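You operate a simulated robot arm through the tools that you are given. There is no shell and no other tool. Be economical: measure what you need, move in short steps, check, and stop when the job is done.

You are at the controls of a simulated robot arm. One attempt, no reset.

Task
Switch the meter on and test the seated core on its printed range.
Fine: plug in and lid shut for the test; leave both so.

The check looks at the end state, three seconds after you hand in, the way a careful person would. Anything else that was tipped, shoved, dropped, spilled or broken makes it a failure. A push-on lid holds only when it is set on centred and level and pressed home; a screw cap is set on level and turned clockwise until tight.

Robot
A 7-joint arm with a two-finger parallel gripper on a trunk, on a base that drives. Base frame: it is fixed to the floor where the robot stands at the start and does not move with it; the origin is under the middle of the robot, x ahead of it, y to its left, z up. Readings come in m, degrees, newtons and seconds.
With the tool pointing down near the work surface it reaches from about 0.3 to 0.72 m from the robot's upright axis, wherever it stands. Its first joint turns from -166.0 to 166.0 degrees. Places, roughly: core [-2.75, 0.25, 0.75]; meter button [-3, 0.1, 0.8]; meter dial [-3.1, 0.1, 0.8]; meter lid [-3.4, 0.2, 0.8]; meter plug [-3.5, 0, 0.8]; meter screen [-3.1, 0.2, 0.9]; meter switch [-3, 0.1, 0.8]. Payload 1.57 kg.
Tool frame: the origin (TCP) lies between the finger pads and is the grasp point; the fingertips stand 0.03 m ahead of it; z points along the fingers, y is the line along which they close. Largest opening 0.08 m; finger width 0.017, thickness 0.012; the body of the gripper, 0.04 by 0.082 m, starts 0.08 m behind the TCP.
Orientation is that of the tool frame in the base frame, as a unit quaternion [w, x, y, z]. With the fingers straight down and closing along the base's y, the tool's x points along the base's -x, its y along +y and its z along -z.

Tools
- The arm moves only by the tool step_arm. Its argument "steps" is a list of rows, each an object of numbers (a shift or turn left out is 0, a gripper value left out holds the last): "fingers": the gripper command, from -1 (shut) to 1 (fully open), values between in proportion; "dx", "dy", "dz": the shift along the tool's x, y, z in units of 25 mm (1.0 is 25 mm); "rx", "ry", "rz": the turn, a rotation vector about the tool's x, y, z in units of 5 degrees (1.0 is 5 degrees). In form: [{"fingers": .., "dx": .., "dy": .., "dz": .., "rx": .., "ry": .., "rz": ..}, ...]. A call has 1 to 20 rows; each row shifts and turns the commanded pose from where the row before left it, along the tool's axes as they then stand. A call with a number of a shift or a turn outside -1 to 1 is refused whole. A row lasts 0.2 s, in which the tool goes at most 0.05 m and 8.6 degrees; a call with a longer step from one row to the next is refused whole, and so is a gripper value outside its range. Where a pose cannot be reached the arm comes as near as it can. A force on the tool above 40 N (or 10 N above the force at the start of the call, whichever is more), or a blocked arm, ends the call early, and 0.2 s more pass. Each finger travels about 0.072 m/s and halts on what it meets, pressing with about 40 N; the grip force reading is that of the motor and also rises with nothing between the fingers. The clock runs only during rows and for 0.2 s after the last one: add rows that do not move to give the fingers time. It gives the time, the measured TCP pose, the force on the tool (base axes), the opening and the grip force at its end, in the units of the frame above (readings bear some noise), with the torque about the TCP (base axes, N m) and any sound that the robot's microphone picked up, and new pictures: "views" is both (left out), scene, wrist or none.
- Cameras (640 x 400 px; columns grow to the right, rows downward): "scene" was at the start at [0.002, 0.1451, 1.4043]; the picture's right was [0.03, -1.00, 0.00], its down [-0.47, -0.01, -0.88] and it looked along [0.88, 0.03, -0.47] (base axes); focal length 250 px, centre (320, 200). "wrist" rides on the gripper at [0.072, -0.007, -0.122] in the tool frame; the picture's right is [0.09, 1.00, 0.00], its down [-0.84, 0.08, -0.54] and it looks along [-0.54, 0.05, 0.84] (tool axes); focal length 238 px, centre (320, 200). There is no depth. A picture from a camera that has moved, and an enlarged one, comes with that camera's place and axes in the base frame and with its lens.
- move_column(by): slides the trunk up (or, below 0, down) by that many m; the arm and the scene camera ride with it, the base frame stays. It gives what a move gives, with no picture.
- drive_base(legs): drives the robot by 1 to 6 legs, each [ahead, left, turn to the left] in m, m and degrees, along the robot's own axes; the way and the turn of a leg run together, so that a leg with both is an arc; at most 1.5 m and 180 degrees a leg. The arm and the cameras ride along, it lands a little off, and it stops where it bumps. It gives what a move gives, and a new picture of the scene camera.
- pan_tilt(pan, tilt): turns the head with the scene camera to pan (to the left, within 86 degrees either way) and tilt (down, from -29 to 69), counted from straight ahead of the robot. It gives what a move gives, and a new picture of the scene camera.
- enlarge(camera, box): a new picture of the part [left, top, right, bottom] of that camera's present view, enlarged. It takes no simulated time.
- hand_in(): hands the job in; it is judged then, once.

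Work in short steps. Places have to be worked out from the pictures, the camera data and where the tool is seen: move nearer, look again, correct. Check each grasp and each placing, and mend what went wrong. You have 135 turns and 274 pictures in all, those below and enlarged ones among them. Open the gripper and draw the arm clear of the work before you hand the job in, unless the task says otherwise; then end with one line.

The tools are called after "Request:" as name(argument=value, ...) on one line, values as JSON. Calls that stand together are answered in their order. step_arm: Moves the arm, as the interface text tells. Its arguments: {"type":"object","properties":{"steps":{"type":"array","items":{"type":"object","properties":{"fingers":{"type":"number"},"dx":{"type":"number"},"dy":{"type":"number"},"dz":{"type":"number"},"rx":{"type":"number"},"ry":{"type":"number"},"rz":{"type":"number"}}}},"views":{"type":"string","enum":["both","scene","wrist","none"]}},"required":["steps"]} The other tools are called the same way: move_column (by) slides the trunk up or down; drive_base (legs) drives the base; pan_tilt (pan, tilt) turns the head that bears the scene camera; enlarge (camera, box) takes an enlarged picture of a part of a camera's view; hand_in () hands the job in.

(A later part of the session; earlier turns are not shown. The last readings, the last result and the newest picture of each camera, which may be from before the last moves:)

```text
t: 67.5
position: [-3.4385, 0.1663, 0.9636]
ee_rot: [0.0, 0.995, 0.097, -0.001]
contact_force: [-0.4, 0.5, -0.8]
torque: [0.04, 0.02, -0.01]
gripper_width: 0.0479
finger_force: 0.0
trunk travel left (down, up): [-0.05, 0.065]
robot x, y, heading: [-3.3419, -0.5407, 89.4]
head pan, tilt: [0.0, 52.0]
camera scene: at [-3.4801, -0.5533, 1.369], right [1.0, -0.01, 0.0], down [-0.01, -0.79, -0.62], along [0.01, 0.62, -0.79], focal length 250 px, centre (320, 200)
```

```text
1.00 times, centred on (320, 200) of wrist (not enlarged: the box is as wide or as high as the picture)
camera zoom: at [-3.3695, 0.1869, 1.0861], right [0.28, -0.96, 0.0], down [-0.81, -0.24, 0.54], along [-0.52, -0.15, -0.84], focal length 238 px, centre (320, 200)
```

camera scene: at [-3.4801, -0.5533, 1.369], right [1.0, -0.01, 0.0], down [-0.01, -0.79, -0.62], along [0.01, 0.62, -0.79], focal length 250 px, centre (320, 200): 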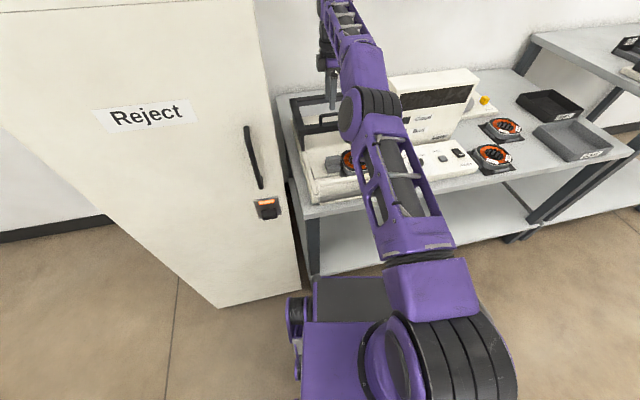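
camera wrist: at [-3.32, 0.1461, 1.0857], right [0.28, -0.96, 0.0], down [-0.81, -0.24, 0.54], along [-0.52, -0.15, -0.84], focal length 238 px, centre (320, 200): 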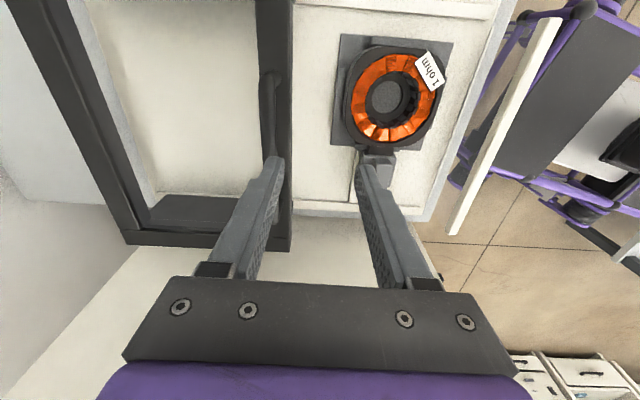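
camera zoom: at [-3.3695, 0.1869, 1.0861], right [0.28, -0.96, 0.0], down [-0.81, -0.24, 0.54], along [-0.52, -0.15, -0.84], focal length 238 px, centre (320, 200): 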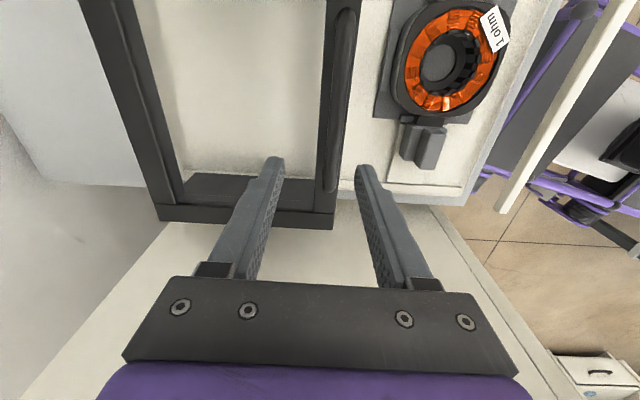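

Now over the handle. Centre, lower onto the bar with the fingers open, then check.

Request:
step_arm(steps=[{"dx": 0.5, "dy": 0.15}, {"dx": 0.3}, {"dz": 0.8}, {"dz": 0.7}, {"dz": 0.5}], views="wrist")

Request:
enlarge(camera="scene", box=[280, 80, 376, 140])

```text
t: 68.8
position: [-3.4172, 0.1676, 0.9137]
ee_rot: [-0.001, 0.995, 0.096, 0.0]
contact_force: [0.1, -0.1, 0.9]
torque: [0.04, -0.01, 0.01]
gripper_width: 0.0479
finger_force: 0.1
trunk travel left (down, up): [-0.05, 0.065]
robot x, y, heading: [-3.3436, -0.5435, 89.3]
head pan, tilt: [0.0, 52.0]
camera wrist: at [-3.349, 0.1869, 1.0362], right [0.28, -0.96, 0.0], down [-0.81, -0.24, 0.54], along [-0.52, -0.15, -0.84], focal length 238 px, centre (320, 200)
```

wrist: 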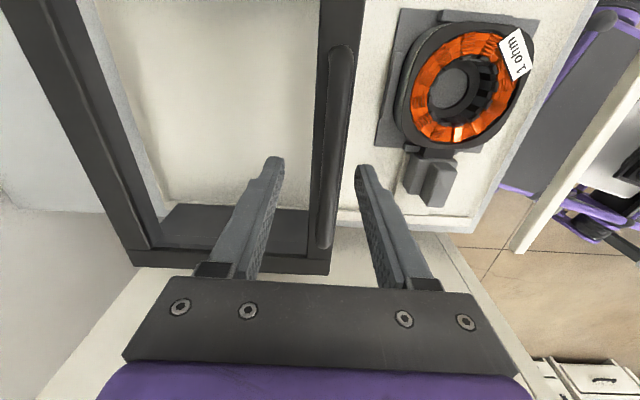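

```text
6.67 times, centred on (328, 110) of scene
camera zoom: at [-3.4801, -0.5532, 1.369], right [1.0, -0.01, 0.0], down [-0.01, -0.79, -0.62], along [0.01, 0.62, -0.79], focal length 1664 px, centre (267, 800)
```

zoom: 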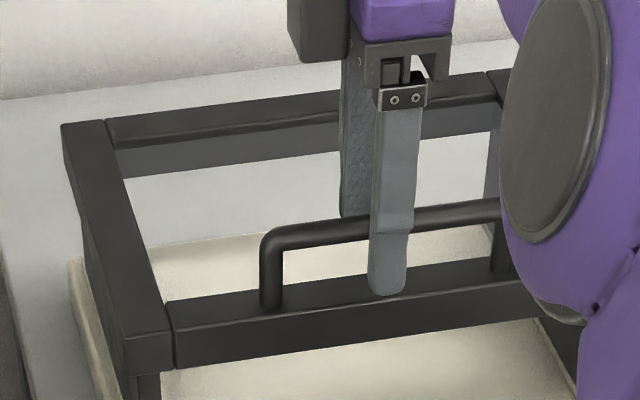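

Fingers straddle the handle. Close.

Request:
step_arm(steps=[{"dz": 0.15, "dy": 0.1}, {"fingers": -1}, {}, {}, {}], views="none")

```text
t: 70.0
position: [-3.4179, 0.1621, 0.9101]
ee_rot: [0.003, 0.995, 0.097, 0.0]
contact_force: [6.6, -29.9, -5.7]
torque: [-0.1, -0.07, 0.53]
gripper_width: 0.0116
finger_force: 28.9
trunk travel left (down, up): [-0.05, 0.065]
robot x, y, heading: [-3.3402, -0.5436, 89.4]
head pan, tilt: [0.0, 52.0]
```

Handle gripped (11.6 mm). Pull the hood forward along the rails.

Request:
step_arm(steps=[{"dy": 0.25}, {"dy": 0.3}, {"dy": 0.4}, {}], views="none")

Request:
enlarge(camera="scene", box=[270, 80, 400, 210])

```text
t: 71.0
position: [-3.4137, 0.1427, 0.9096]
ee_rot: [-0.001, 0.995, 0.097, 0.0]
contact_force: [-2.3, -0.9, -4.7]
torque: [0.06, -0.17, 0.51]
gripper_width: 0.0121
finger_force: 29.6
trunk travel left (down, up): [-0.05, 0.065]
robot x, y, heading: [-3.34, -0.5408, 89.4]
head pan, tilt: [0.0, 52.0]
```

```text
3.08 times, centred on (335, 145) of scene
camera zoom: at [-3.4803, -0.5529, 1.369], right [1.0, -0.01, 0.0], down [-0.01, -0.79, -0.62], along [0.01, 0.62, -0.79], focal length 768 px, centre (274, 369)
```

zoom: 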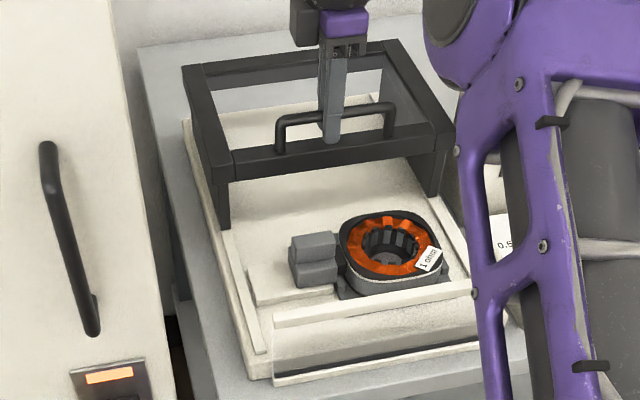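

It slides freely. Continue.

Request:
step_arm(steps=[{"dy": 0.5}, {"dy": 0.5}, {"dy": 0.5}, {"dy": 0.5}, {"dy": 0.5}, {}], views="none")

Request:
enlarge(camera="scene", box=[270, 80, 400, 210])

```text
t: 72.3
position: [-3.3999, 0.0809, 0.9095]
ee_rot: [-0.001, 0.995, 0.096, 0.001]
contact_force: [8.3, 0.7, 3.9]
torque: [0.02, -0.09, 0.49]
gripper_width: 0.0121
finger_force: 29.4
trunk travel left (down, up): [-0.05, 0.065]
robot x, y, heading: [-3.3433, -0.5396, 88.9]
head pan, tilt: [0.0, 52.0]
```

```text
3.08 times, centred on (335, 145) of scene
camera zoom: at [-3.4793, -0.5534, 1.3691], right [1.0, -0.01, 0.0], down [-0.01, -0.79, -0.62], along [0.01, 0.62, -0.79], focal length 768 px, centre (274, 369)
```

zoom: 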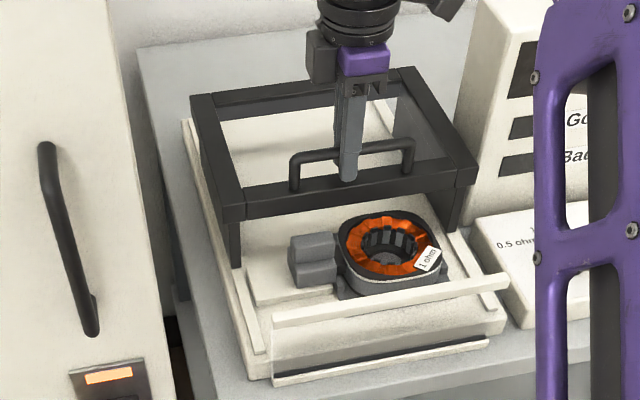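

Request:
step_arm(steps=[{"dy": 0.4}, {"dy": 0.4}, {"dy": 0.4}, {"dy": 0.4}, {}], views="none")

Request:
enlarge(camera="scene", box=[270, 80, 400, 210])

```text
t: 73.5
position: [-3.3918, 0.0398, 0.9097]
ee_rot: [0.0, 0.995, 0.097, 0.0]
contact_force: [19.8, 2.9, 6.0]
torque: [0.01, -0.36, 0.5]
gripper_width: 0.0119
finger_force: 29.2
trunk travel left (down, up): [-0.05, 0.065]
robot x, y, heading: [-3.3451, -0.5426, 89.2]
head pan, tilt: [0.0, 52.0]
```

```text
3.08 times, centred on (335, 145) of scene
camera zoom: at [-3.4785, -0.5534, 1.3692], right [1.0, -0.01, 0.0], down [-0.01, -0.79, -0.62], along [0.01, 0.62, -0.79], focal length 768 px, centre (274, 369)
```

zoom: 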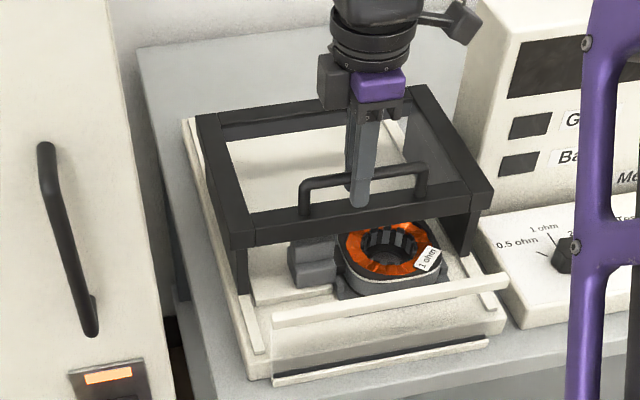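

Small side force; add a slight +x correction and continue.

Request:
step_arm(steps=[{"dx": 0.1, "dy": 0.3}, {"dx": 0.02, "dy": 0.4}, {"dx": 0.02, "dy": 0.4}, {"dx": 0.02, "dy": 0.4}, {}], views="none")

Request:
enlarge(camera="scene", box=[270, 80, 400, 210])

```text
t: 74.8
position: [-3.3827, 0.005, 0.9101]
ee_rot: [0.0, 0.995, 0.098, -0.002]
contact_force: [7.1, -0.6, 6.1]
torque: [-0.07, 0.31, 0.52]
gripper_width: 0.0119
finger_force: 29.2
trunk travel left (down, up): [-0.05, 0.065]
robot x, y, heading: [-3.3382, -0.5445, 89.2]
head pan, tilt: [0.0, 52.0]
```

```text
3.08 times, centred on (335, 145) of scene
camera zoom: at [-3.4796, -0.5537, 1.3691], right [1.0, -0.01, 0.0], down [-0.01, -0.79, -0.62], along [0.01, 0.62, -0.79], focal length 768 px, centre (274, 369)
```

zoom: 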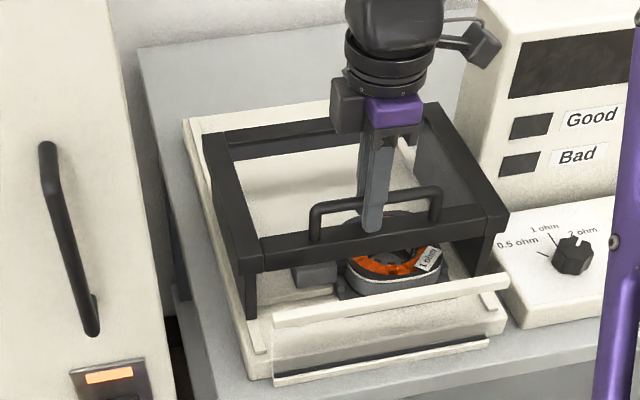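

Request:
step_arm(steps=[{"dx": 0.05, "dy": 0.3}, {"dx": 0.02, "dy": 0.3}, {"dx": 0.02, "dy": 0.3}, {"dx": 0.02, "dy": 0.3}, {}], views="none")

Request:
enlarge(camera="scene", box=[270, 80, 400, 210])

```text
t: 76.0
position: [-3.3776, -0.0246, 0.9097]
ee_rot: [0.0, 0.995, 0.098, -0.001]
contact_force: [-10.5, -4.1, 10.2]
torque: [-0.15, 0.38, 0.49]
gripper_width: 0.012
finger_force: 29.0
trunk travel left (down, up): [-0.05, 0.065]
robot x, y, heading: [-3.3406, -0.5442, 89.3]
head pan, tilt: [0.0, 52.0]
```

```text
3.08 times, centred on (335, 145) of scene
camera zoom: at [-3.4808, -0.5542, 1.3689], right [1.0, -0.01, 0.0], down [-0.01, -0.79, -0.62], along [0.01, 0.62, -0.79], focal length 768 px, centre (274, 369)
```

zoom: 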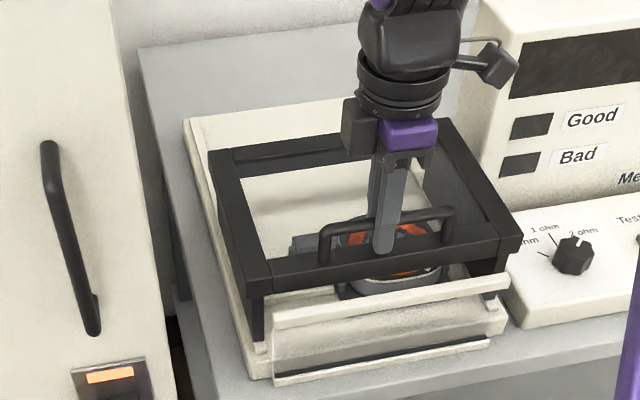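

Request:
step_arm(steps=[{"dx": -0.04, "dy": 0.3}, {"dy": 0.3}, {"dy": 0.2}, {"dy": 0.2}, {}], views="none")

Request:
enlarge(camera="scene", box=[270, 80, 400, 210])

```text
t: 76.9
position: [-3.3733, -0.0384, 0.9093]
ee_rot: [-0.009, 0.995, 0.097, -0.002]
contact_force: [-2.2, 11.0, -16.4]
torque: [0.06, 0.04, 0.55]
gripper_width: 0.0122
finger_force: 29.4
trunk travel left (down, up): [-0.05, 0.065]
robot x, y, heading: [-3.3412, -0.5424, 89.3]
head pan, tilt: [0.0, 52.0]
stopped in row 4: the force on the tool passed its limit at 45 N (the readings are from after the stop); the commanded pose is now the measured one
```

```text
3.08 times, centred on (335, 145) of scene
camera zoom: at [-3.4805, -0.5506, 1.3685], right [1.0, -0.01, 0.0], down [-0.01, -0.79, -0.61], along [0.01, 0.61, -0.79], focal length 768 px, centre (274, 369)
```

zoom: 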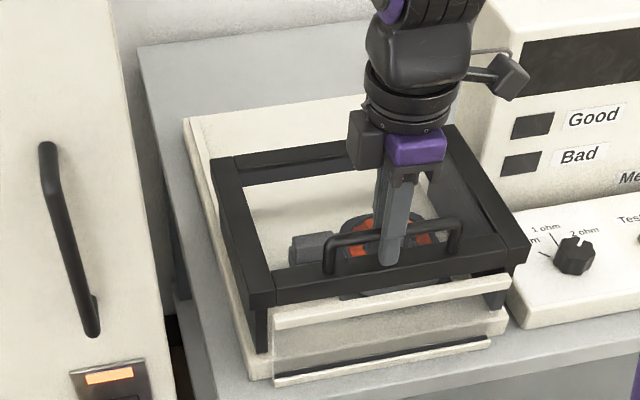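

It stopped at 45 N, seemingly at the end stop. Zoom to verify.

Request:
enlarge(camera="scene", box=[300, 145, 390, 205])

Request:
enlarge(camera="wrist", box=[0, 0, 640, 400])

```text
6.67 times, centred on (345, 175) of scene
camera zoom: at [-3.4805, -0.5506, 1.3685], right [1.0, -0.01, 0.0], down [-0.01, -0.79, -0.61], along [0.01, 0.61, -0.79], focal length 1664 px, centre (153, 367)
```

zoom: 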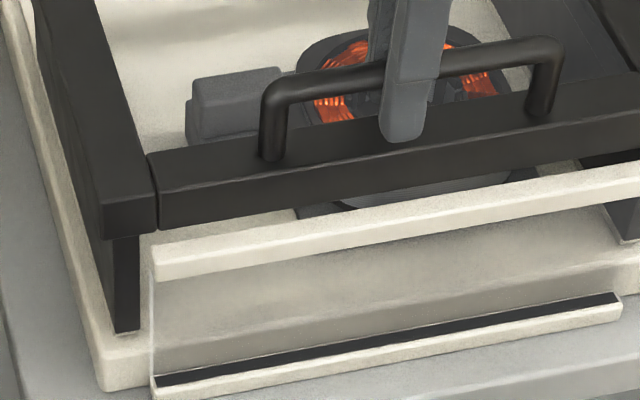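

```text
1.00 times, centred on (320, 200) of wrist (not enlarged: the box is as wide or as high as the picture)
camera zoom: at [-3.3036, -0.021, 1.0318], right [0.29, -0.96, -0.02], down [-0.8, -0.25, 0.54], along [-0.52, -0.14, -0.84], focal length 238 px, centre (320, 200)
```

zoom: 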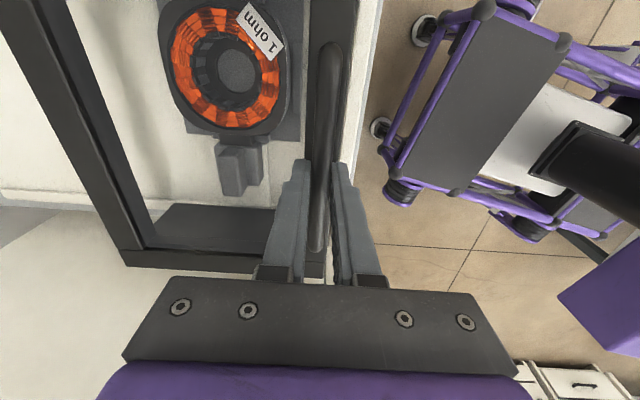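

The legs cover the rails to their ends, so the hood is shut. One more gentle pull confirms it, then I release and rise.

Request:
step_arm(steps=[{"dy": 0.15}, {"dy": 0.1}, {}], views="none")

Request:
step_arm(steps=[{"fingers": 0.0}, {}, {}, {}, {"dz": -1}, {"dz": -1}, {"dz": -1}], views="none")

Request:
enlarge(camera="scene", box=[270, 80, 400, 210])

```text
t: 77.3
position: [-3.3734, -0.0402, 0.9089]
ee_rot: [-0.013, 0.995, 0.1, -0.003]
contact_force: [-1.9, 14.7, -19.3]
torque: [0.06, -0.07, 0.54]
gripper_width: 0.0119
finger_force: 28.8
trunk travel left (down, up): [-0.05, 0.065]
robot x, y, heading: [-3.3437, -0.5429, 89.2]
head pan, tilt: [0.0, 52.0]
stopped in row 2: the force on the tool passed its limit at 42 N (the readings are from after the stop); the commanded pose is now the measured one
```

```text
t: 78.9
position: [-3.3719, -0.0438, 0.9877]
ee_rot: [-0.013, 0.995, 0.099, 0.0]
contact_force: [-0.4, -0.3, -0.3]
torque: [-0.01, 0.02, 0.0]
gripper_width: 0.04
finger_force: 0.1
trunk travel left (down, up): [-0.05, 0.065]
robot x, y, heading: [-3.3452, -0.5419, 89.2]
head pan, tilt: [0.0, 52.0]
```

```text
3.08 times, centred on (335, 145) of scene
camera zoom: at [-3.4803, -0.5522, 1.3689], right [1.0, -0.01, 0.0], down [-0.01, -0.79, -0.62], along [0.01, 0.62, -0.79], focal length 768 px, centre (274, 369)
```

zoom: 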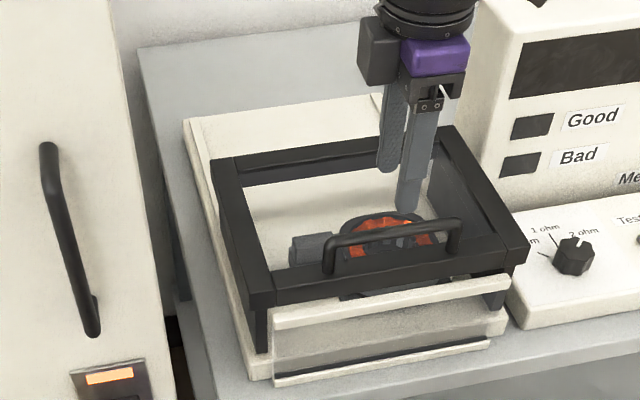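

Lid shut and handle free. Retreat slightly, drive right to the meter controls, and look.

Request:
step_arm(steps=[{"dy": 1}, {"dy": 1}, {"dy": 1}], views="none")

Request:
drive_base(legs=[[0, -0.2, 0]])

Request:
enlarge(camera="wrist", box=[0, 0, 640, 400])

```text
t: 79.7
position: [-3.358, -0.1168, 0.9846]
ee_rot: [-0.013, 0.995, 0.098, -0.001]
contact_force: [-0.7, -0.2, -0.7]
torque: [0.0, -0.03, -0.02]
gripper_width: 0.0399
finger_force: 0.1
trunk travel left (down, up): [-0.05, 0.065]
robot x, y, heading: [-3.3411, -0.5397, 89.1]
head pan, tilt: [0.0, 52.0]
```

```text
t: 82.3
position: [-3.1528, -0.119, 0.9836]
ee_rot: [-0.013, 0.995, 0.096, -0.002]
contact_force: [-0.7, 0.2, 0.4]
torque: [-0.01, -0.01, -0.01]
gripper_width: 0.04
finger_force: 0.0
trunk travel left (down, up): [-0.05, 0.065]
robot x, y, heading: [-3.1406, -0.5452, 88.7]
head pan, tilt: [0.0, 52.0]
camera scene: at [-3.2781, -0.5549, 1.369], right [1.0, -0.02, 0.0], down [-0.01, -0.79, -0.62], along [0.01, 0.62, -0.79], focal length 250 px, centre (320, 200)
```

scene: 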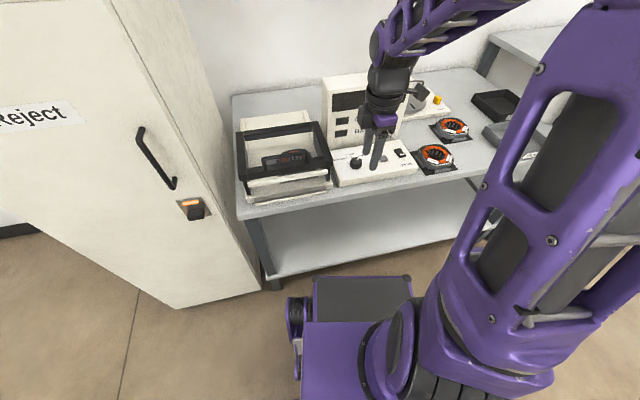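

```text
1.00 times, centred on (320, 200) of wrist (not enlarged: the box is as wide or as high as the picture)
camera zoom: at [-3.0832, -0.103, 1.1069], right [0.28, -0.96, -0.03], down [-0.8, -0.25, 0.54], along [-0.53, -0.13, -0.84], focal length 238 px, centre (320, 200)
```

zoom: 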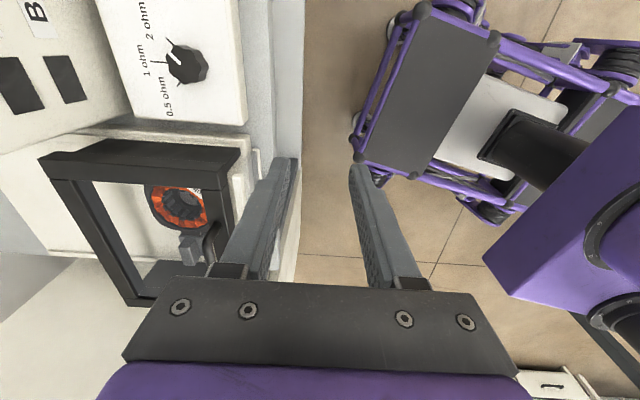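

Rotate the tool so the wrist camera sits on the operator side, aligned with the meter's 12° yaw.

Request:
step_arm(steps=[{"rz": 1}, {"rz": 1}, {"rz": 1}, {"rz": 1}, {"rz": 1}, {"rz": 1}, {"rz": 1}, {"rz": 1}, {"rz": 1}, {"rz": 1}, {"rz": 1}, {"rz": 1}, {"rz": 1}, {"rz": 1}, {"rz": 1}, {"rz": 1}, {"rz": 1}, {"rz": 1}], views="wrist")

Request:
enlarge(camera="scene", box=[325, 110, 435, 195])

```text
t: 86.1
position: [-3.1546, -0.1196, 0.9847]
ee_rot: [-0.007, 0.771, -0.637, -0.011]
contact_force: [-0.9, -0.5, -0.2]
torque: [0.03, 0.0, 0.01]
gripper_width: 0.0402
finger_force: 0.1
trunk travel left (down, up): [-0.05, 0.065]
robot x, y, heading: [-3.1403, -0.5418, 89.0]
head pan, tilt: [0.0, 52.0]
camera wrist: at [-3.1325, -0.1928, 1.1046], right [-0.96, -0.28, 0.0], down [-0.23, 0.79, 0.56], along [-0.16, 0.54, -0.83], focal length 238 px, centre (320, 200)
```

wrist: 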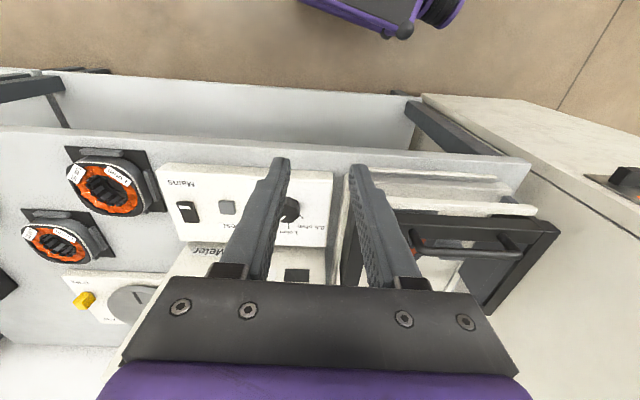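

```text
4.71 times, centred on (380, 152) of scene
camera zoom: at [-3.2781, -0.5549, 1.369], right [1.0, -0.02, 0.0], down [-0.01, -0.79, -0.62], along [0.01, 0.62, -0.79], focal length 1174 px, centre (38, 424)
```

zoom: 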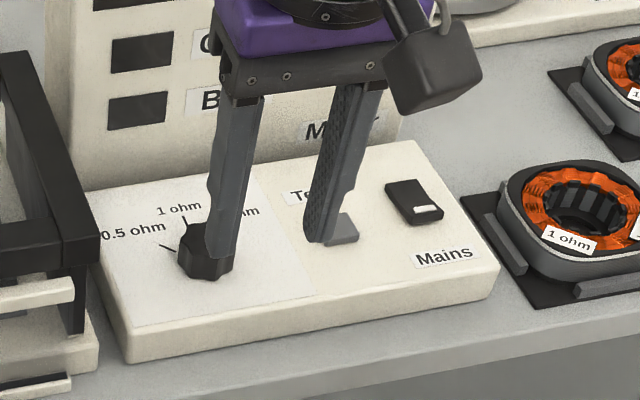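

Zoom on the switch, button, and dial.

Request:
enlarge(camera="scene", box=[385, 135, 435, 167])

Request:
enlarge(camera="wrist", box=[150, 150, 310, 250])

```text
12.50 times, centred on (410, 151) of scene
camera zoom: at [-3.2781, -0.5549, 1.369], right [1.0, -0.02, 0.0], down [-0.01, -0.79, -0.62], along [0.01, 0.62, -0.79], focal length 3120 px, centre (-805, 812)
```

zoom: 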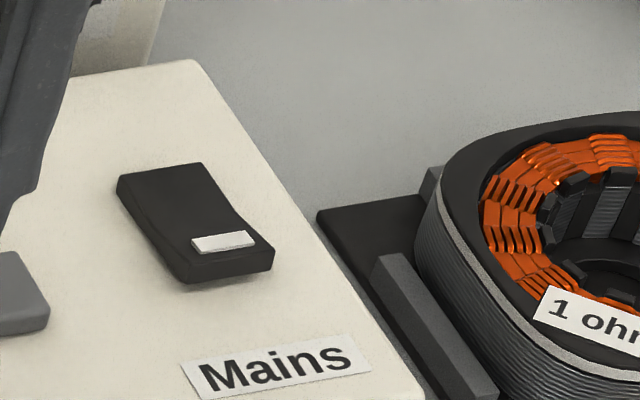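

```text
4.00 times, centred on (230, 200) of wrist
camera zoom: at [-3.1325, -0.1928, 1.1046], right [-0.96, -0.28, 0.0], down [-0.23, 0.79, 0.56], along [-0.16, 0.54, -0.83], focal length 953 px, centre (680, 200)
```

zoom: 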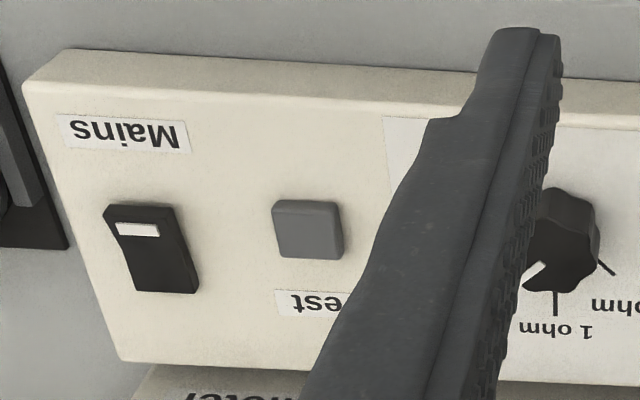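

Mains rocker is off; its white-marked front end is at about (-3.000, 0.058, 0.82). I'll close the fingers and hover above it.

Request:
step_arm(steps=[{"fingers": -1, "dy": -1, "dx": -0.7}, {"dy": -1, "dx": -0.7}, {"dy": -1, "dx": -0.7}, {"dy": -1, "dx": -0.7}, {"dy": -1, "dx": -0.7}, {"dy": -1, "dx": -0.7}, {"dy": -1, "dx": -0.7}, {"dy": -0.37, "dx": -0.67}, {"dz": 1}, {"dz": 1}, {"dz": 1}, {"dz": 0.8}], views="wrist")

Request:
enlarge(camera="scene", box=[365, 115, 445, 165])

```text
t: 88.7
position: [-2.9999, 0.0575, 0.8935]
ee_rot: [-0.009, 0.772, -0.636, -0.012]
contact_force: [0.3, 0.7, 0.6]
torque: [0.06, 0.03, 0.03]
gripper_width: 0.0001
finger_force: 21.7
trunk travel left (down, up): [-0.05, 0.065]
robot x, y, heading: [-3.1402, -0.5453, 88.6]
head pan, tilt: [0.0, 52.0]
camera wrist: at [-2.9785, -0.0166, 1.0132], right [-0.96, -0.28, 0.0], down [-0.23, 0.79, 0.56], along [-0.16, 0.54, -0.83], focal length 238 px, centre (320, 200)
```

wrist: 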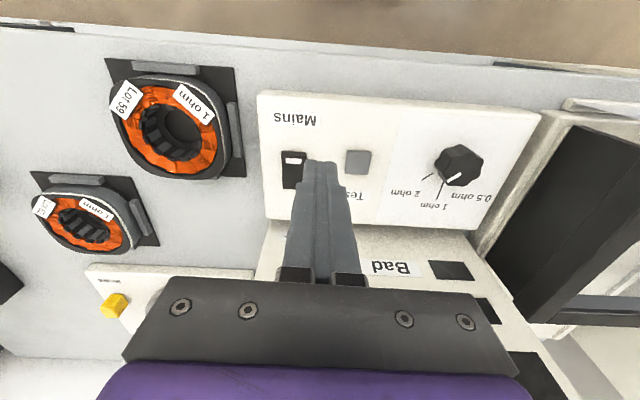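

```text
8.00 times, centred on (405, 140) of scene
camera zoom: at [-3.2781, -0.555, 1.369], right [1.0, -0.02, 0.0], down [-0.01, -0.79, -0.62], along [0.01, 0.62, -0.79], focal length 1996 px, centre (-360, 680)
```

zoom: 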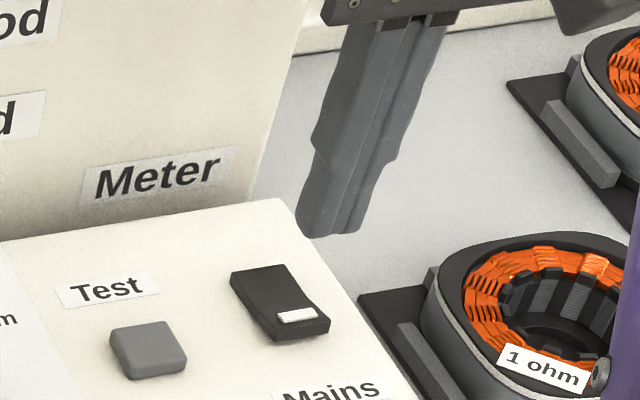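

Rays from three views agree better with a lower height (z≈0.785). I'll zoom the wrist view to pin it down.

Request:
enlarge(camera="wrist", box=[256, 90, 384, 170])

Request:
enlarge(camera="wrist", box=[370, 130, 498, 210])

```text
5.00 times, centred on (320, 130) of wrist
camera zoom: at [-2.9785, -0.0166, 1.0132], right [-0.96, -0.28, 0.0], down [-0.23, 0.79, 0.56], along [-0.16, 0.54, -0.83], focal length 1192 px, centre (320, 550)
```

zoom: 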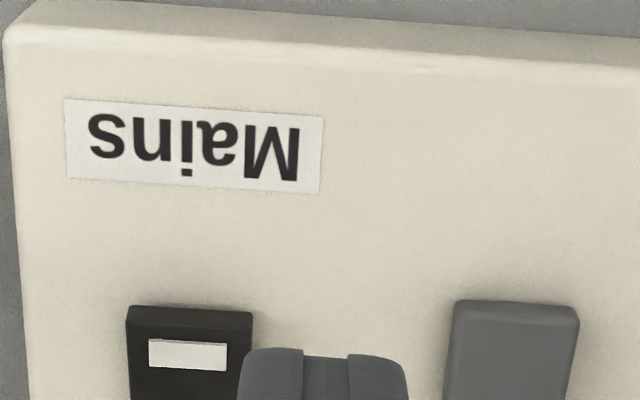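

```text
5.00 times, centred on (434, 170) of wrist
camera zoom: at [-2.9785, -0.0166, 1.0132], right [-0.96, -0.28, 0.0], down [-0.23, 0.79, 0.56], along [-0.16, 0.54, -0.83], focal length 1192 px, centre (-250, 350)
```

zoom: 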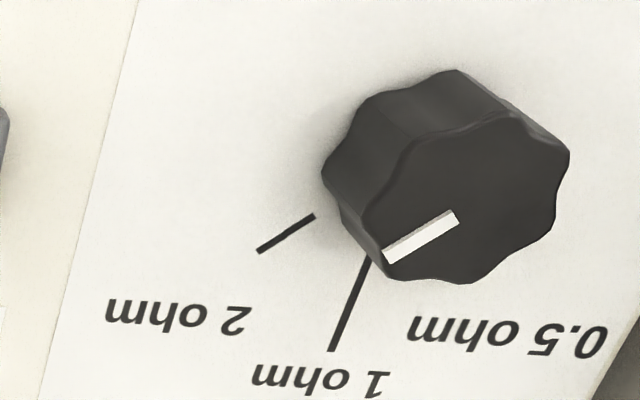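

Marked end at (-2.983, 0.091, ~0.787). Move over it and lower to about 1.5 cm above.

Request:
step_arm(steps=[{"dx": -0.5, "dy": -0.44}, {"dx": -0.5, "dy": -0.44}, {"dz": 1}, {"dz": 0.9}], views="wrist")

Request:
enlarge(camera="scene", box=[365, 115, 445, 165])

Request:
enlarge(camera="wrist", box=[256, 110, 384, 190])

```text
t: 89.7
position: [-2.9844, 0.0854, 0.8471]
ee_rot: [-0.008, 0.772, -0.636, -0.011]
contact_force: [-0.6, -1.1, 0.3]
torque: [0.0, 0.03, 0.0]
gripper_width: 0.0
finger_force: 21.0
trunk travel left (down, up): [-0.05, 0.065]
robot x, y, heading: [-3.1353, -0.5433, 89.1]
head pan, tilt: [0.0, 52.0]
camera wrist: at [-2.9633, 0.0122, 0.9673], right [-0.96, -0.28, 0.0], down [-0.23, 0.79, 0.56], along [-0.16, 0.54, -0.83], focal length 238 px, centre (320, 200)
```

wrist: 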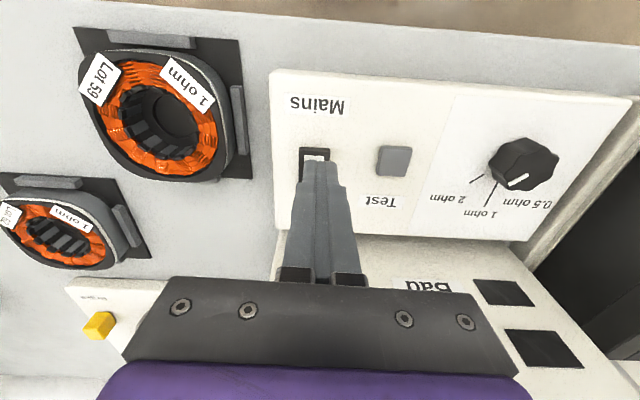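

```text
8.00 times, centred on (405, 140) of scene
camera zoom: at [-3.2781, -0.555, 1.369], right [1.0, -0.02, 0.0], down [-0.01, -0.79, -0.62], along [0.01, 0.62, -0.79], focal length 1996 px, centre (-360, 680)
```

zoom: 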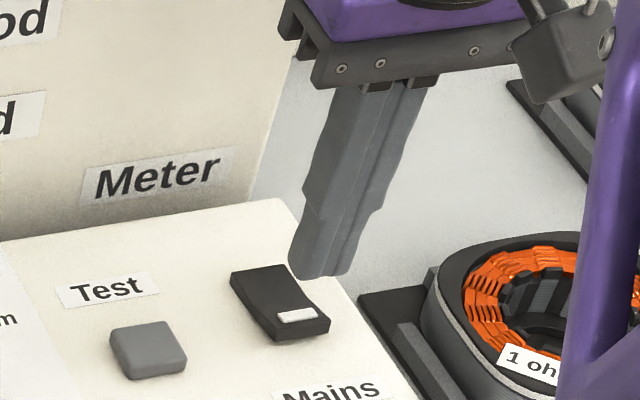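

```text
5.00 times, centred on (320, 150) of wrist
camera zoom: at [-2.9633, 0.0122, 0.9673], right [-0.96, -0.28, 0.0], down [-0.23, 0.79, 0.56], along [-0.16, 0.54, -0.83], focal length 1192 px, centre (320, 450)
```

zoom: 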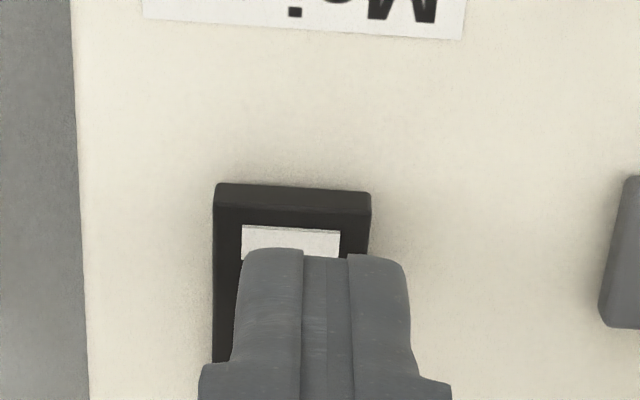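

Good alignment. Nudge 3 mm +x and press down in small steps.

Request:
step_arm(steps=[{"dy": -0.12}, {"dz": 0.4}, {"dz": 0.3}, {"dz": 0.2}, {"dz": 0.15}, {"dz": 0.15}, {}], views="wrist")

Request:
enlarge(camera="scene", box=[315, 70, 443, 170])

```text
t: 91.3
position: [-2.9791, 0.0855, 0.8164]
ee_rot: [-0.008, 0.771, -0.636, -0.01]
contact_force: [-0.7, 0.1, 0.0]
torque: [-0.01, 0.0, -0.01]
gripper_width: 0.0001
finger_force: 21.0
trunk travel left (down, up): [-0.05, 0.065]
robot x, y, heading: [-3.1382, -0.5435, 89.2]
head pan, tilt: [0.0, 52.0]
camera wrist: at [-2.9591, 0.0133, 0.9364], right [-0.96, -0.28, 0.0], down [-0.23, 0.79, 0.56], along [-0.16, 0.54, -0.83], focal length 238 px, centre (320, 200)
```

wrist: 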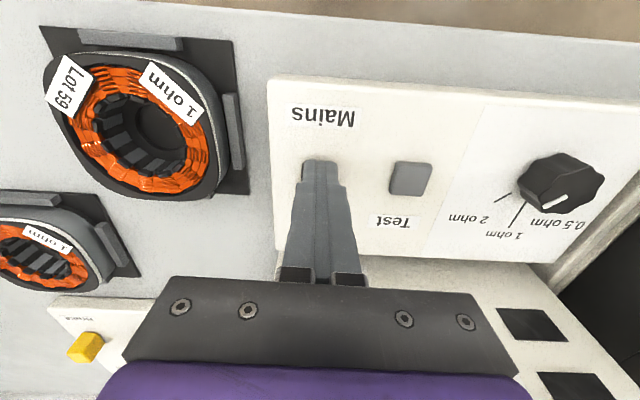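

```text
4.00 times, centred on (379, 120) of scene
camera zoom: at [-3.2781, -0.555, 1.369], right [1.0, -0.02, 0.0], down [-0.01, -0.79, -0.62], along [0.01, 0.62, -0.79], focal length 998 px, centre (84, 520)
```

zoom: 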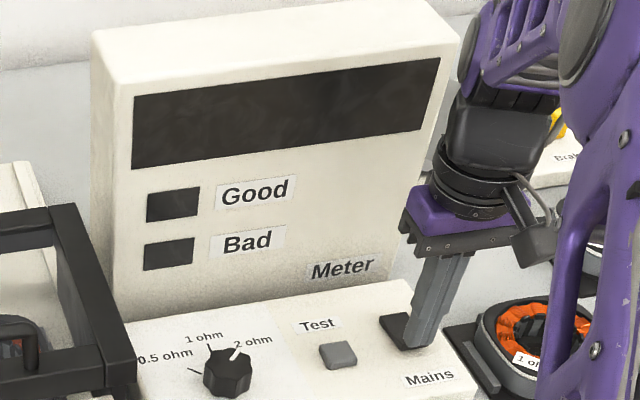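

No contact yet (tip at 0.786). Continue down.

Request:
step_arm(steps=[{"dy": 0.08, "dz": 0.1}, {"dz": 0.1}, {"dz": 0.1}, {"dz": 0.1}, {"dz": 0.1}, {"dz": 0.1}, {}], views="wrist")

Request:
enlarge(camera="scene", box=[315, 70, 443, 170])

```text
t: 92.5
position: [-2.9837, 0.0864, 0.8105]
ee_rot: [-0.012, 0.772, -0.636, -0.012]
contact_force: [-2.4, -9.6, 19.4]
torque: [-0.1, 0.15, 0.02]
gripper_width: 0.0
finger_force: 20.9
trunk travel left (down, up): [-0.05, 0.065]
robot x, y, heading: [-3.1379, -0.5458, 89.0]
head pan, tilt: [0.0, 52.0]
stopped in row 6: the force on the tool passed its limit at 44 N (the readings are from after the stop); the commanded pose is now the measured one
camera wrist: at [-2.9616, 0.0123, 0.9312], right [-0.96, -0.28, -0.01], down [-0.23, 0.79, 0.57], along [-0.15, 0.55, -0.82], focal length 238 px, centre (320, 200)
```

wrist: 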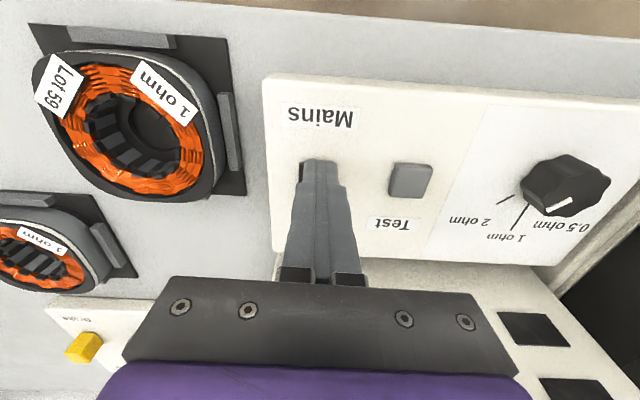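

```text
4.00 times, centred on (379, 120) of scene
camera zoom: at [-3.2787, -0.5575, 1.3688], right [1.0, -0.02, 0.0], down [-0.01, -0.79, -0.62], along [0.01, 0.62, -0.79], focal length 998 px, centre (84, 520)
```

zoom: 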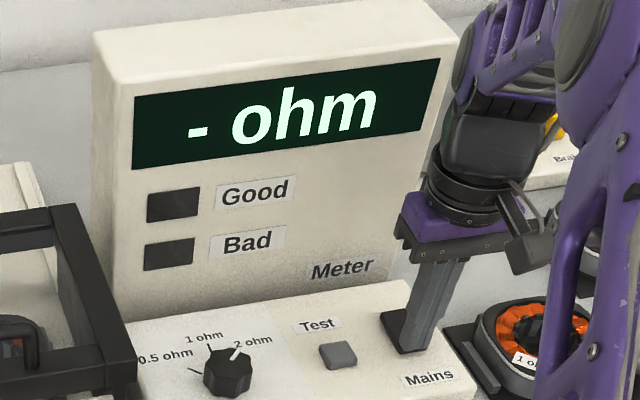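

Meter is on ("- ohm"). Next is the dial: knob centre about (-3.148, 0.048, top 0.80), pointer at 2 ohm, needing 45° counter-clockwise. Lift, level the tool, and hover over the knob.

Request:
step_arm(steps=[{"dz": -1}, {"dz": -1, "ry": 0.39}, {"dz": -0.4, "fingers": 0.8}, {"dy": 1}, {"dy": 1}, {"dy": 1}, {"dy": 1}, {"dy": 1}, {"dy": 1}, {"dy": 0.74, "dx": 0.27}], views="both")

Request:
enlarge(camera="scene", box=[315, 120, 395, 180])

```text
t: 94.8
position: [-3.145, 0.0466, 0.8691]
ee_rot: [-0.001, 0.772, -0.635, 0.001]
contact_force: [0.6, 0.8, 0.1]
torque: [0.02, -0.01, -0.01]
gripper_width: 0.0722
finger_force: 0.1
trunk travel left (down, up): [-0.05, 0.065]
robot x, y, heading: [-3.1402, -0.5434, 89.1]
head pan, tilt: [0.0, 52.0]
camera scene: at [-3.2781, -0.555, 1.369], right [1.0, -0.02, 0.0], down [-0.01, -0.79, -0.62], along [0.01, 0.62, -0.79], focal length 250 px, centre (320, 200)
camera wrist: at [-3.125, -0.0236, 0.9908], right [-0.96, -0.28, 0.0], down [-0.24, 0.81, 0.54], along [-0.15, 0.52, -0.84], focal length 238 px, centre (320, 200)
```

scene: 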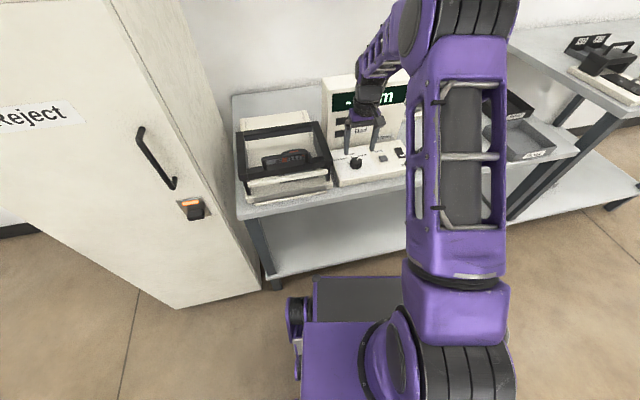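
wrist: 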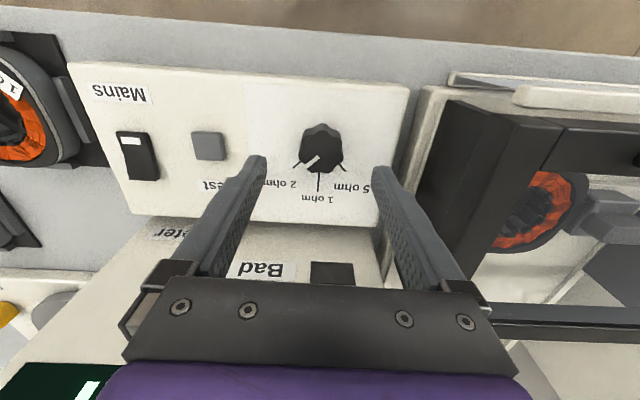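

```text
6.67 times, centred on (355, 150) of scene
camera zoom: at [-3.2781, -0.555, 1.369], right [1.0, -0.02, 0.0], down [-0.01, -0.79, -0.62], along [0.01, 0.62, -0.79], focal length 1664 px, centre (87, 533)
```

zoom: 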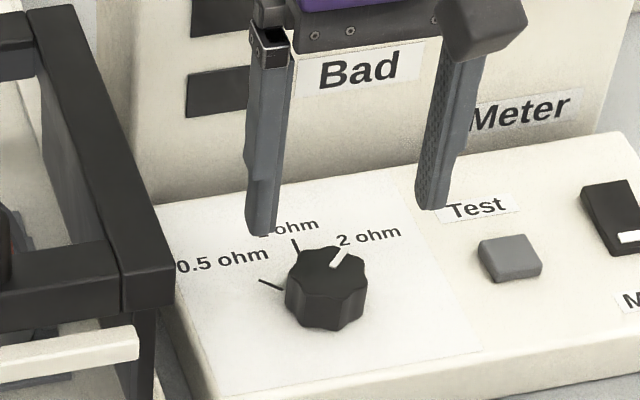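

Request:
enlarge(camera="wrist", box=[256, 100, 384, 200])

```text
4.00 times, centred on (320, 150) of wrist
camera zoom: at [-3.125, -0.0236, 0.9908], right [-0.96, -0.28, 0.0], down [-0.24, 0.81, 0.54], along [-0.15, 0.52, -0.84], focal length 953 px, centre (320, 400)
```

zoom: 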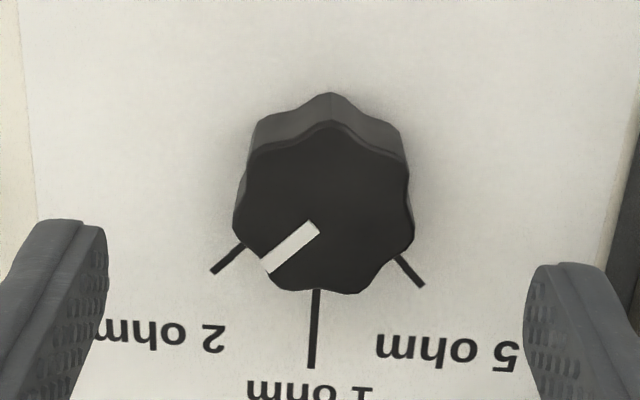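

Knob centred between the fingers (top ≈0.81). Descend around it and close.

Request:
step_arm(steps=[{"dz": 0.8}, {"dz": 0.7}, {"dz": 0.5}, {"fingers": -1}, {}, {}, {}], views="none")

Request:
enlarge(camera="wrist", box=[240, 80, 400, 200])

```text
t: 96.3
position: [-3.1468, 0.0468, 0.8171]
ee_rot: [-0.001, 0.771, -0.636, 0.001]
contact_force: [-2.2, -0.5, 0.5]
torque: [0.04, 0.14, 0.04]
gripper_width: 0.0372
finger_force: 43.2
trunk travel left (down, up): [-0.05, 0.065]
robot x, y, heading: [-3.1359, -0.5431, 89.1]
head pan, tilt: [0.0, 52.0]
```

```text
3.33 times, centred on (320, 140) of wrist
camera zoom: at [-3.1263, -0.0235, 0.9407], right [-0.96, -0.28, 0.0], down [-0.24, 0.81, 0.54], along [-0.15, 0.52, -0.84], focal length 794 px, centre (320, 400)
```

zoom: 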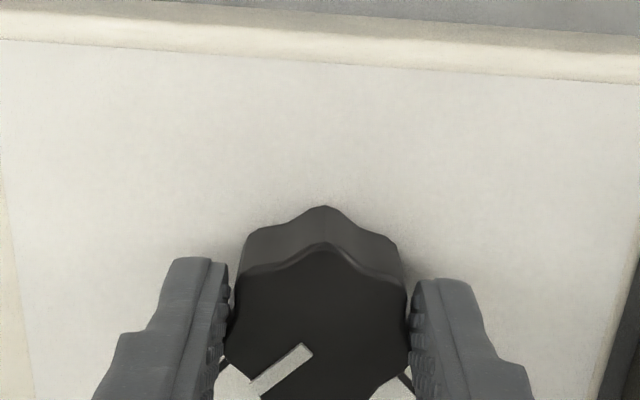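

Well gripped. Turn 45° counter-clockwise (rz −9 in total).

Request:
step_arm(steps=[{"rz": -1}, {"rz": -1}, {"rz": -1}, {"rz": -1}, {"rz": -1}, {"rz": -1}, {"rz": -1}, {"rz": -1}, {"rz": -1}, {}], views="none")

Request:
enlarge(camera="scene", box=[315, 130, 395, 180])

Request:
enlarge(camera="wrist", box=[240, 80, 400, 230])

```text
t: 98.5
position: [-3.1442, 0.0488, 0.8182]
ee_rot: [-0.001, 0.956, -0.292, 0.001]
contact_force: [11.3, 8.7, -2.4]
torque: [0.42, -0.17, -0.03]
gripper_width: 0.0367
finger_force: 43.7
trunk travel left (down, up): [-0.05, 0.065]
robot x, y, heading: [-3.1434, -0.5461, 88.8]
head pan, tilt: [0.0, 52.0]
```

```text
8.00 times, centred on (355, 155) of scene
camera zoom: at [-3.2774, -0.5543, 1.3691], right [1.0, -0.02, 0.0], down [-0.02, -0.79, -0.62], along [0.01, 0.62, -0.79], focal length 1996 px, centre (40, 560)
```

zoom: 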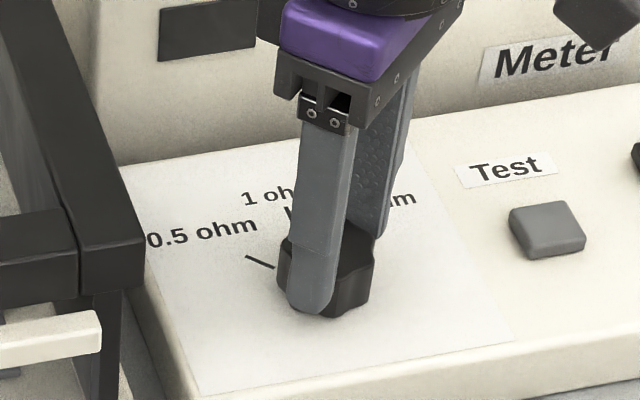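

```text
2.67 times, centred on (320, 155) of wrist
camera zoom: at [-3.0809, 0.0125, 0.9407], right [-0.48, -0.88, 0.0], down [-0.74, 0.4, 0.54], along [-0.47, 0.26, -0.84], focal length 636 px, centre (320, 320)
```

zoom: 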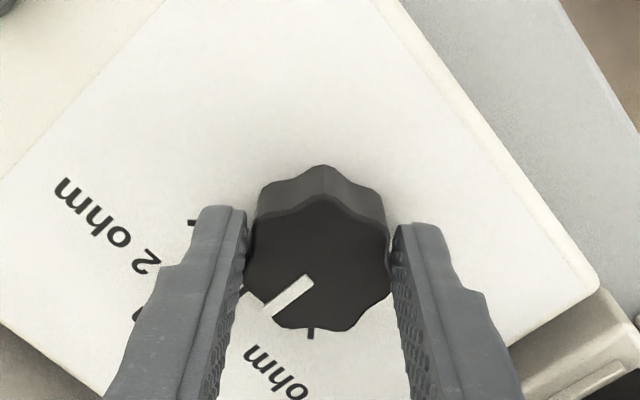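

Dial turned with the gripper by 45°. Release, rise, and check the pointer.

Request:
step_arm(steps=[{"fingers": 0.8}, {}, {}, {}, {"dz": -1}, {"dz": -1}, {"dz": -1}], views="none")

Request:
enlarge(camera="wrist", box=[240, 80, 400, 230])

Request:
enlarge(camera="scene", box=[315, 130, 395, 180])

```text
t: 100.2
position: [-3.1461, 0.0464, 0.8928]
ee_rot: [0.0, 0.956, -0.293, 0.002]
contact_force: [-0.1, -1.1, -0.4]
torque: [0.01, -0.02, -0.04]
gripper_width: 0.072
finger_force: 0.2
trunk travel left (down, up): [-0.05, 0.065]
robot x, y, heading: [-3.1397, -0.5443, 89.1]
head pan, tilt: [0.0, 52.0]
```

```text
2.67 times, centred on (320, 155) of wrist
camera zoom: at [-3.0822, 0.0108, 1.0151], right [-0.48, -0.88, 0.0], down [-0.74, 0.41, 0.54], along [-0.47, 0.26, -0.84], focal length 636 px, centre (320, 320)
```

zoom: 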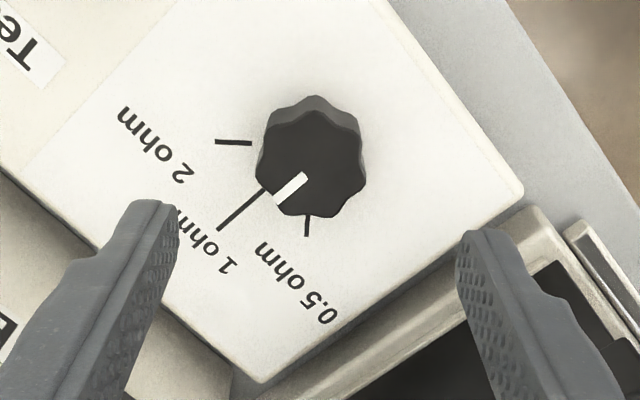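

```text
8.00 times, centred on (355, 155) of scene
camera zoom: at [-3.2781, -0.555, 1.3689], right [1.0, -0.02, 0.0], down [-0.01, -0.79, -0.62], along [0.01, 0.62, -0.79], focal length 1996 px, centre (40, 560)
```

zoom: 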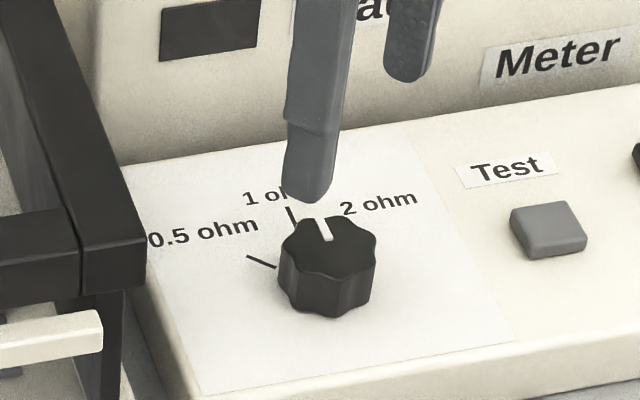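

Request:
enlarge(camera="wrist", box=[290, 95, 354, 145])

Request:
enlarge(camera="scene", box=[340, 148, 372, 174])

```text
8.00 times, centred on (322, 120) of wrist
camera zoom: at [-3.0822, 0.0108, 1.0151], right [-0.48, -0.88, 0.0], down [-0.74, 0.41, 0.54], along [-0.47, 0.26, -0.84], focal length 1907 px, centre (304, 840)
```

zoom: 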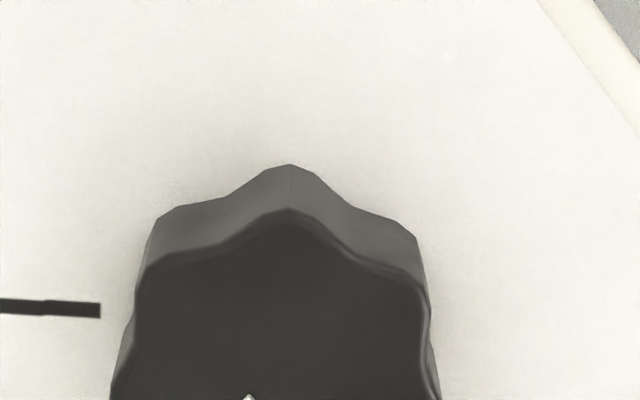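

```text
15.38 times, centred on (356, 161) of scene
camera zoom: at [-3.2781, -0.555, 1.3689], right [1.0, -0.02, 0.0], down [-0.01, -0.79, -0.62], along [0.01, 0.62, -0.79], focal length 3839 px, centre (-234, 800)
```

zoom: 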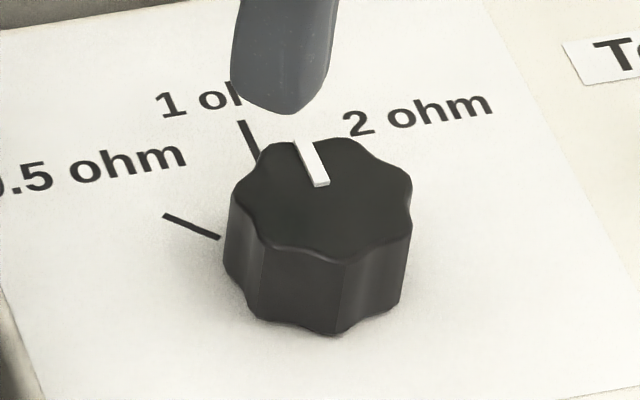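

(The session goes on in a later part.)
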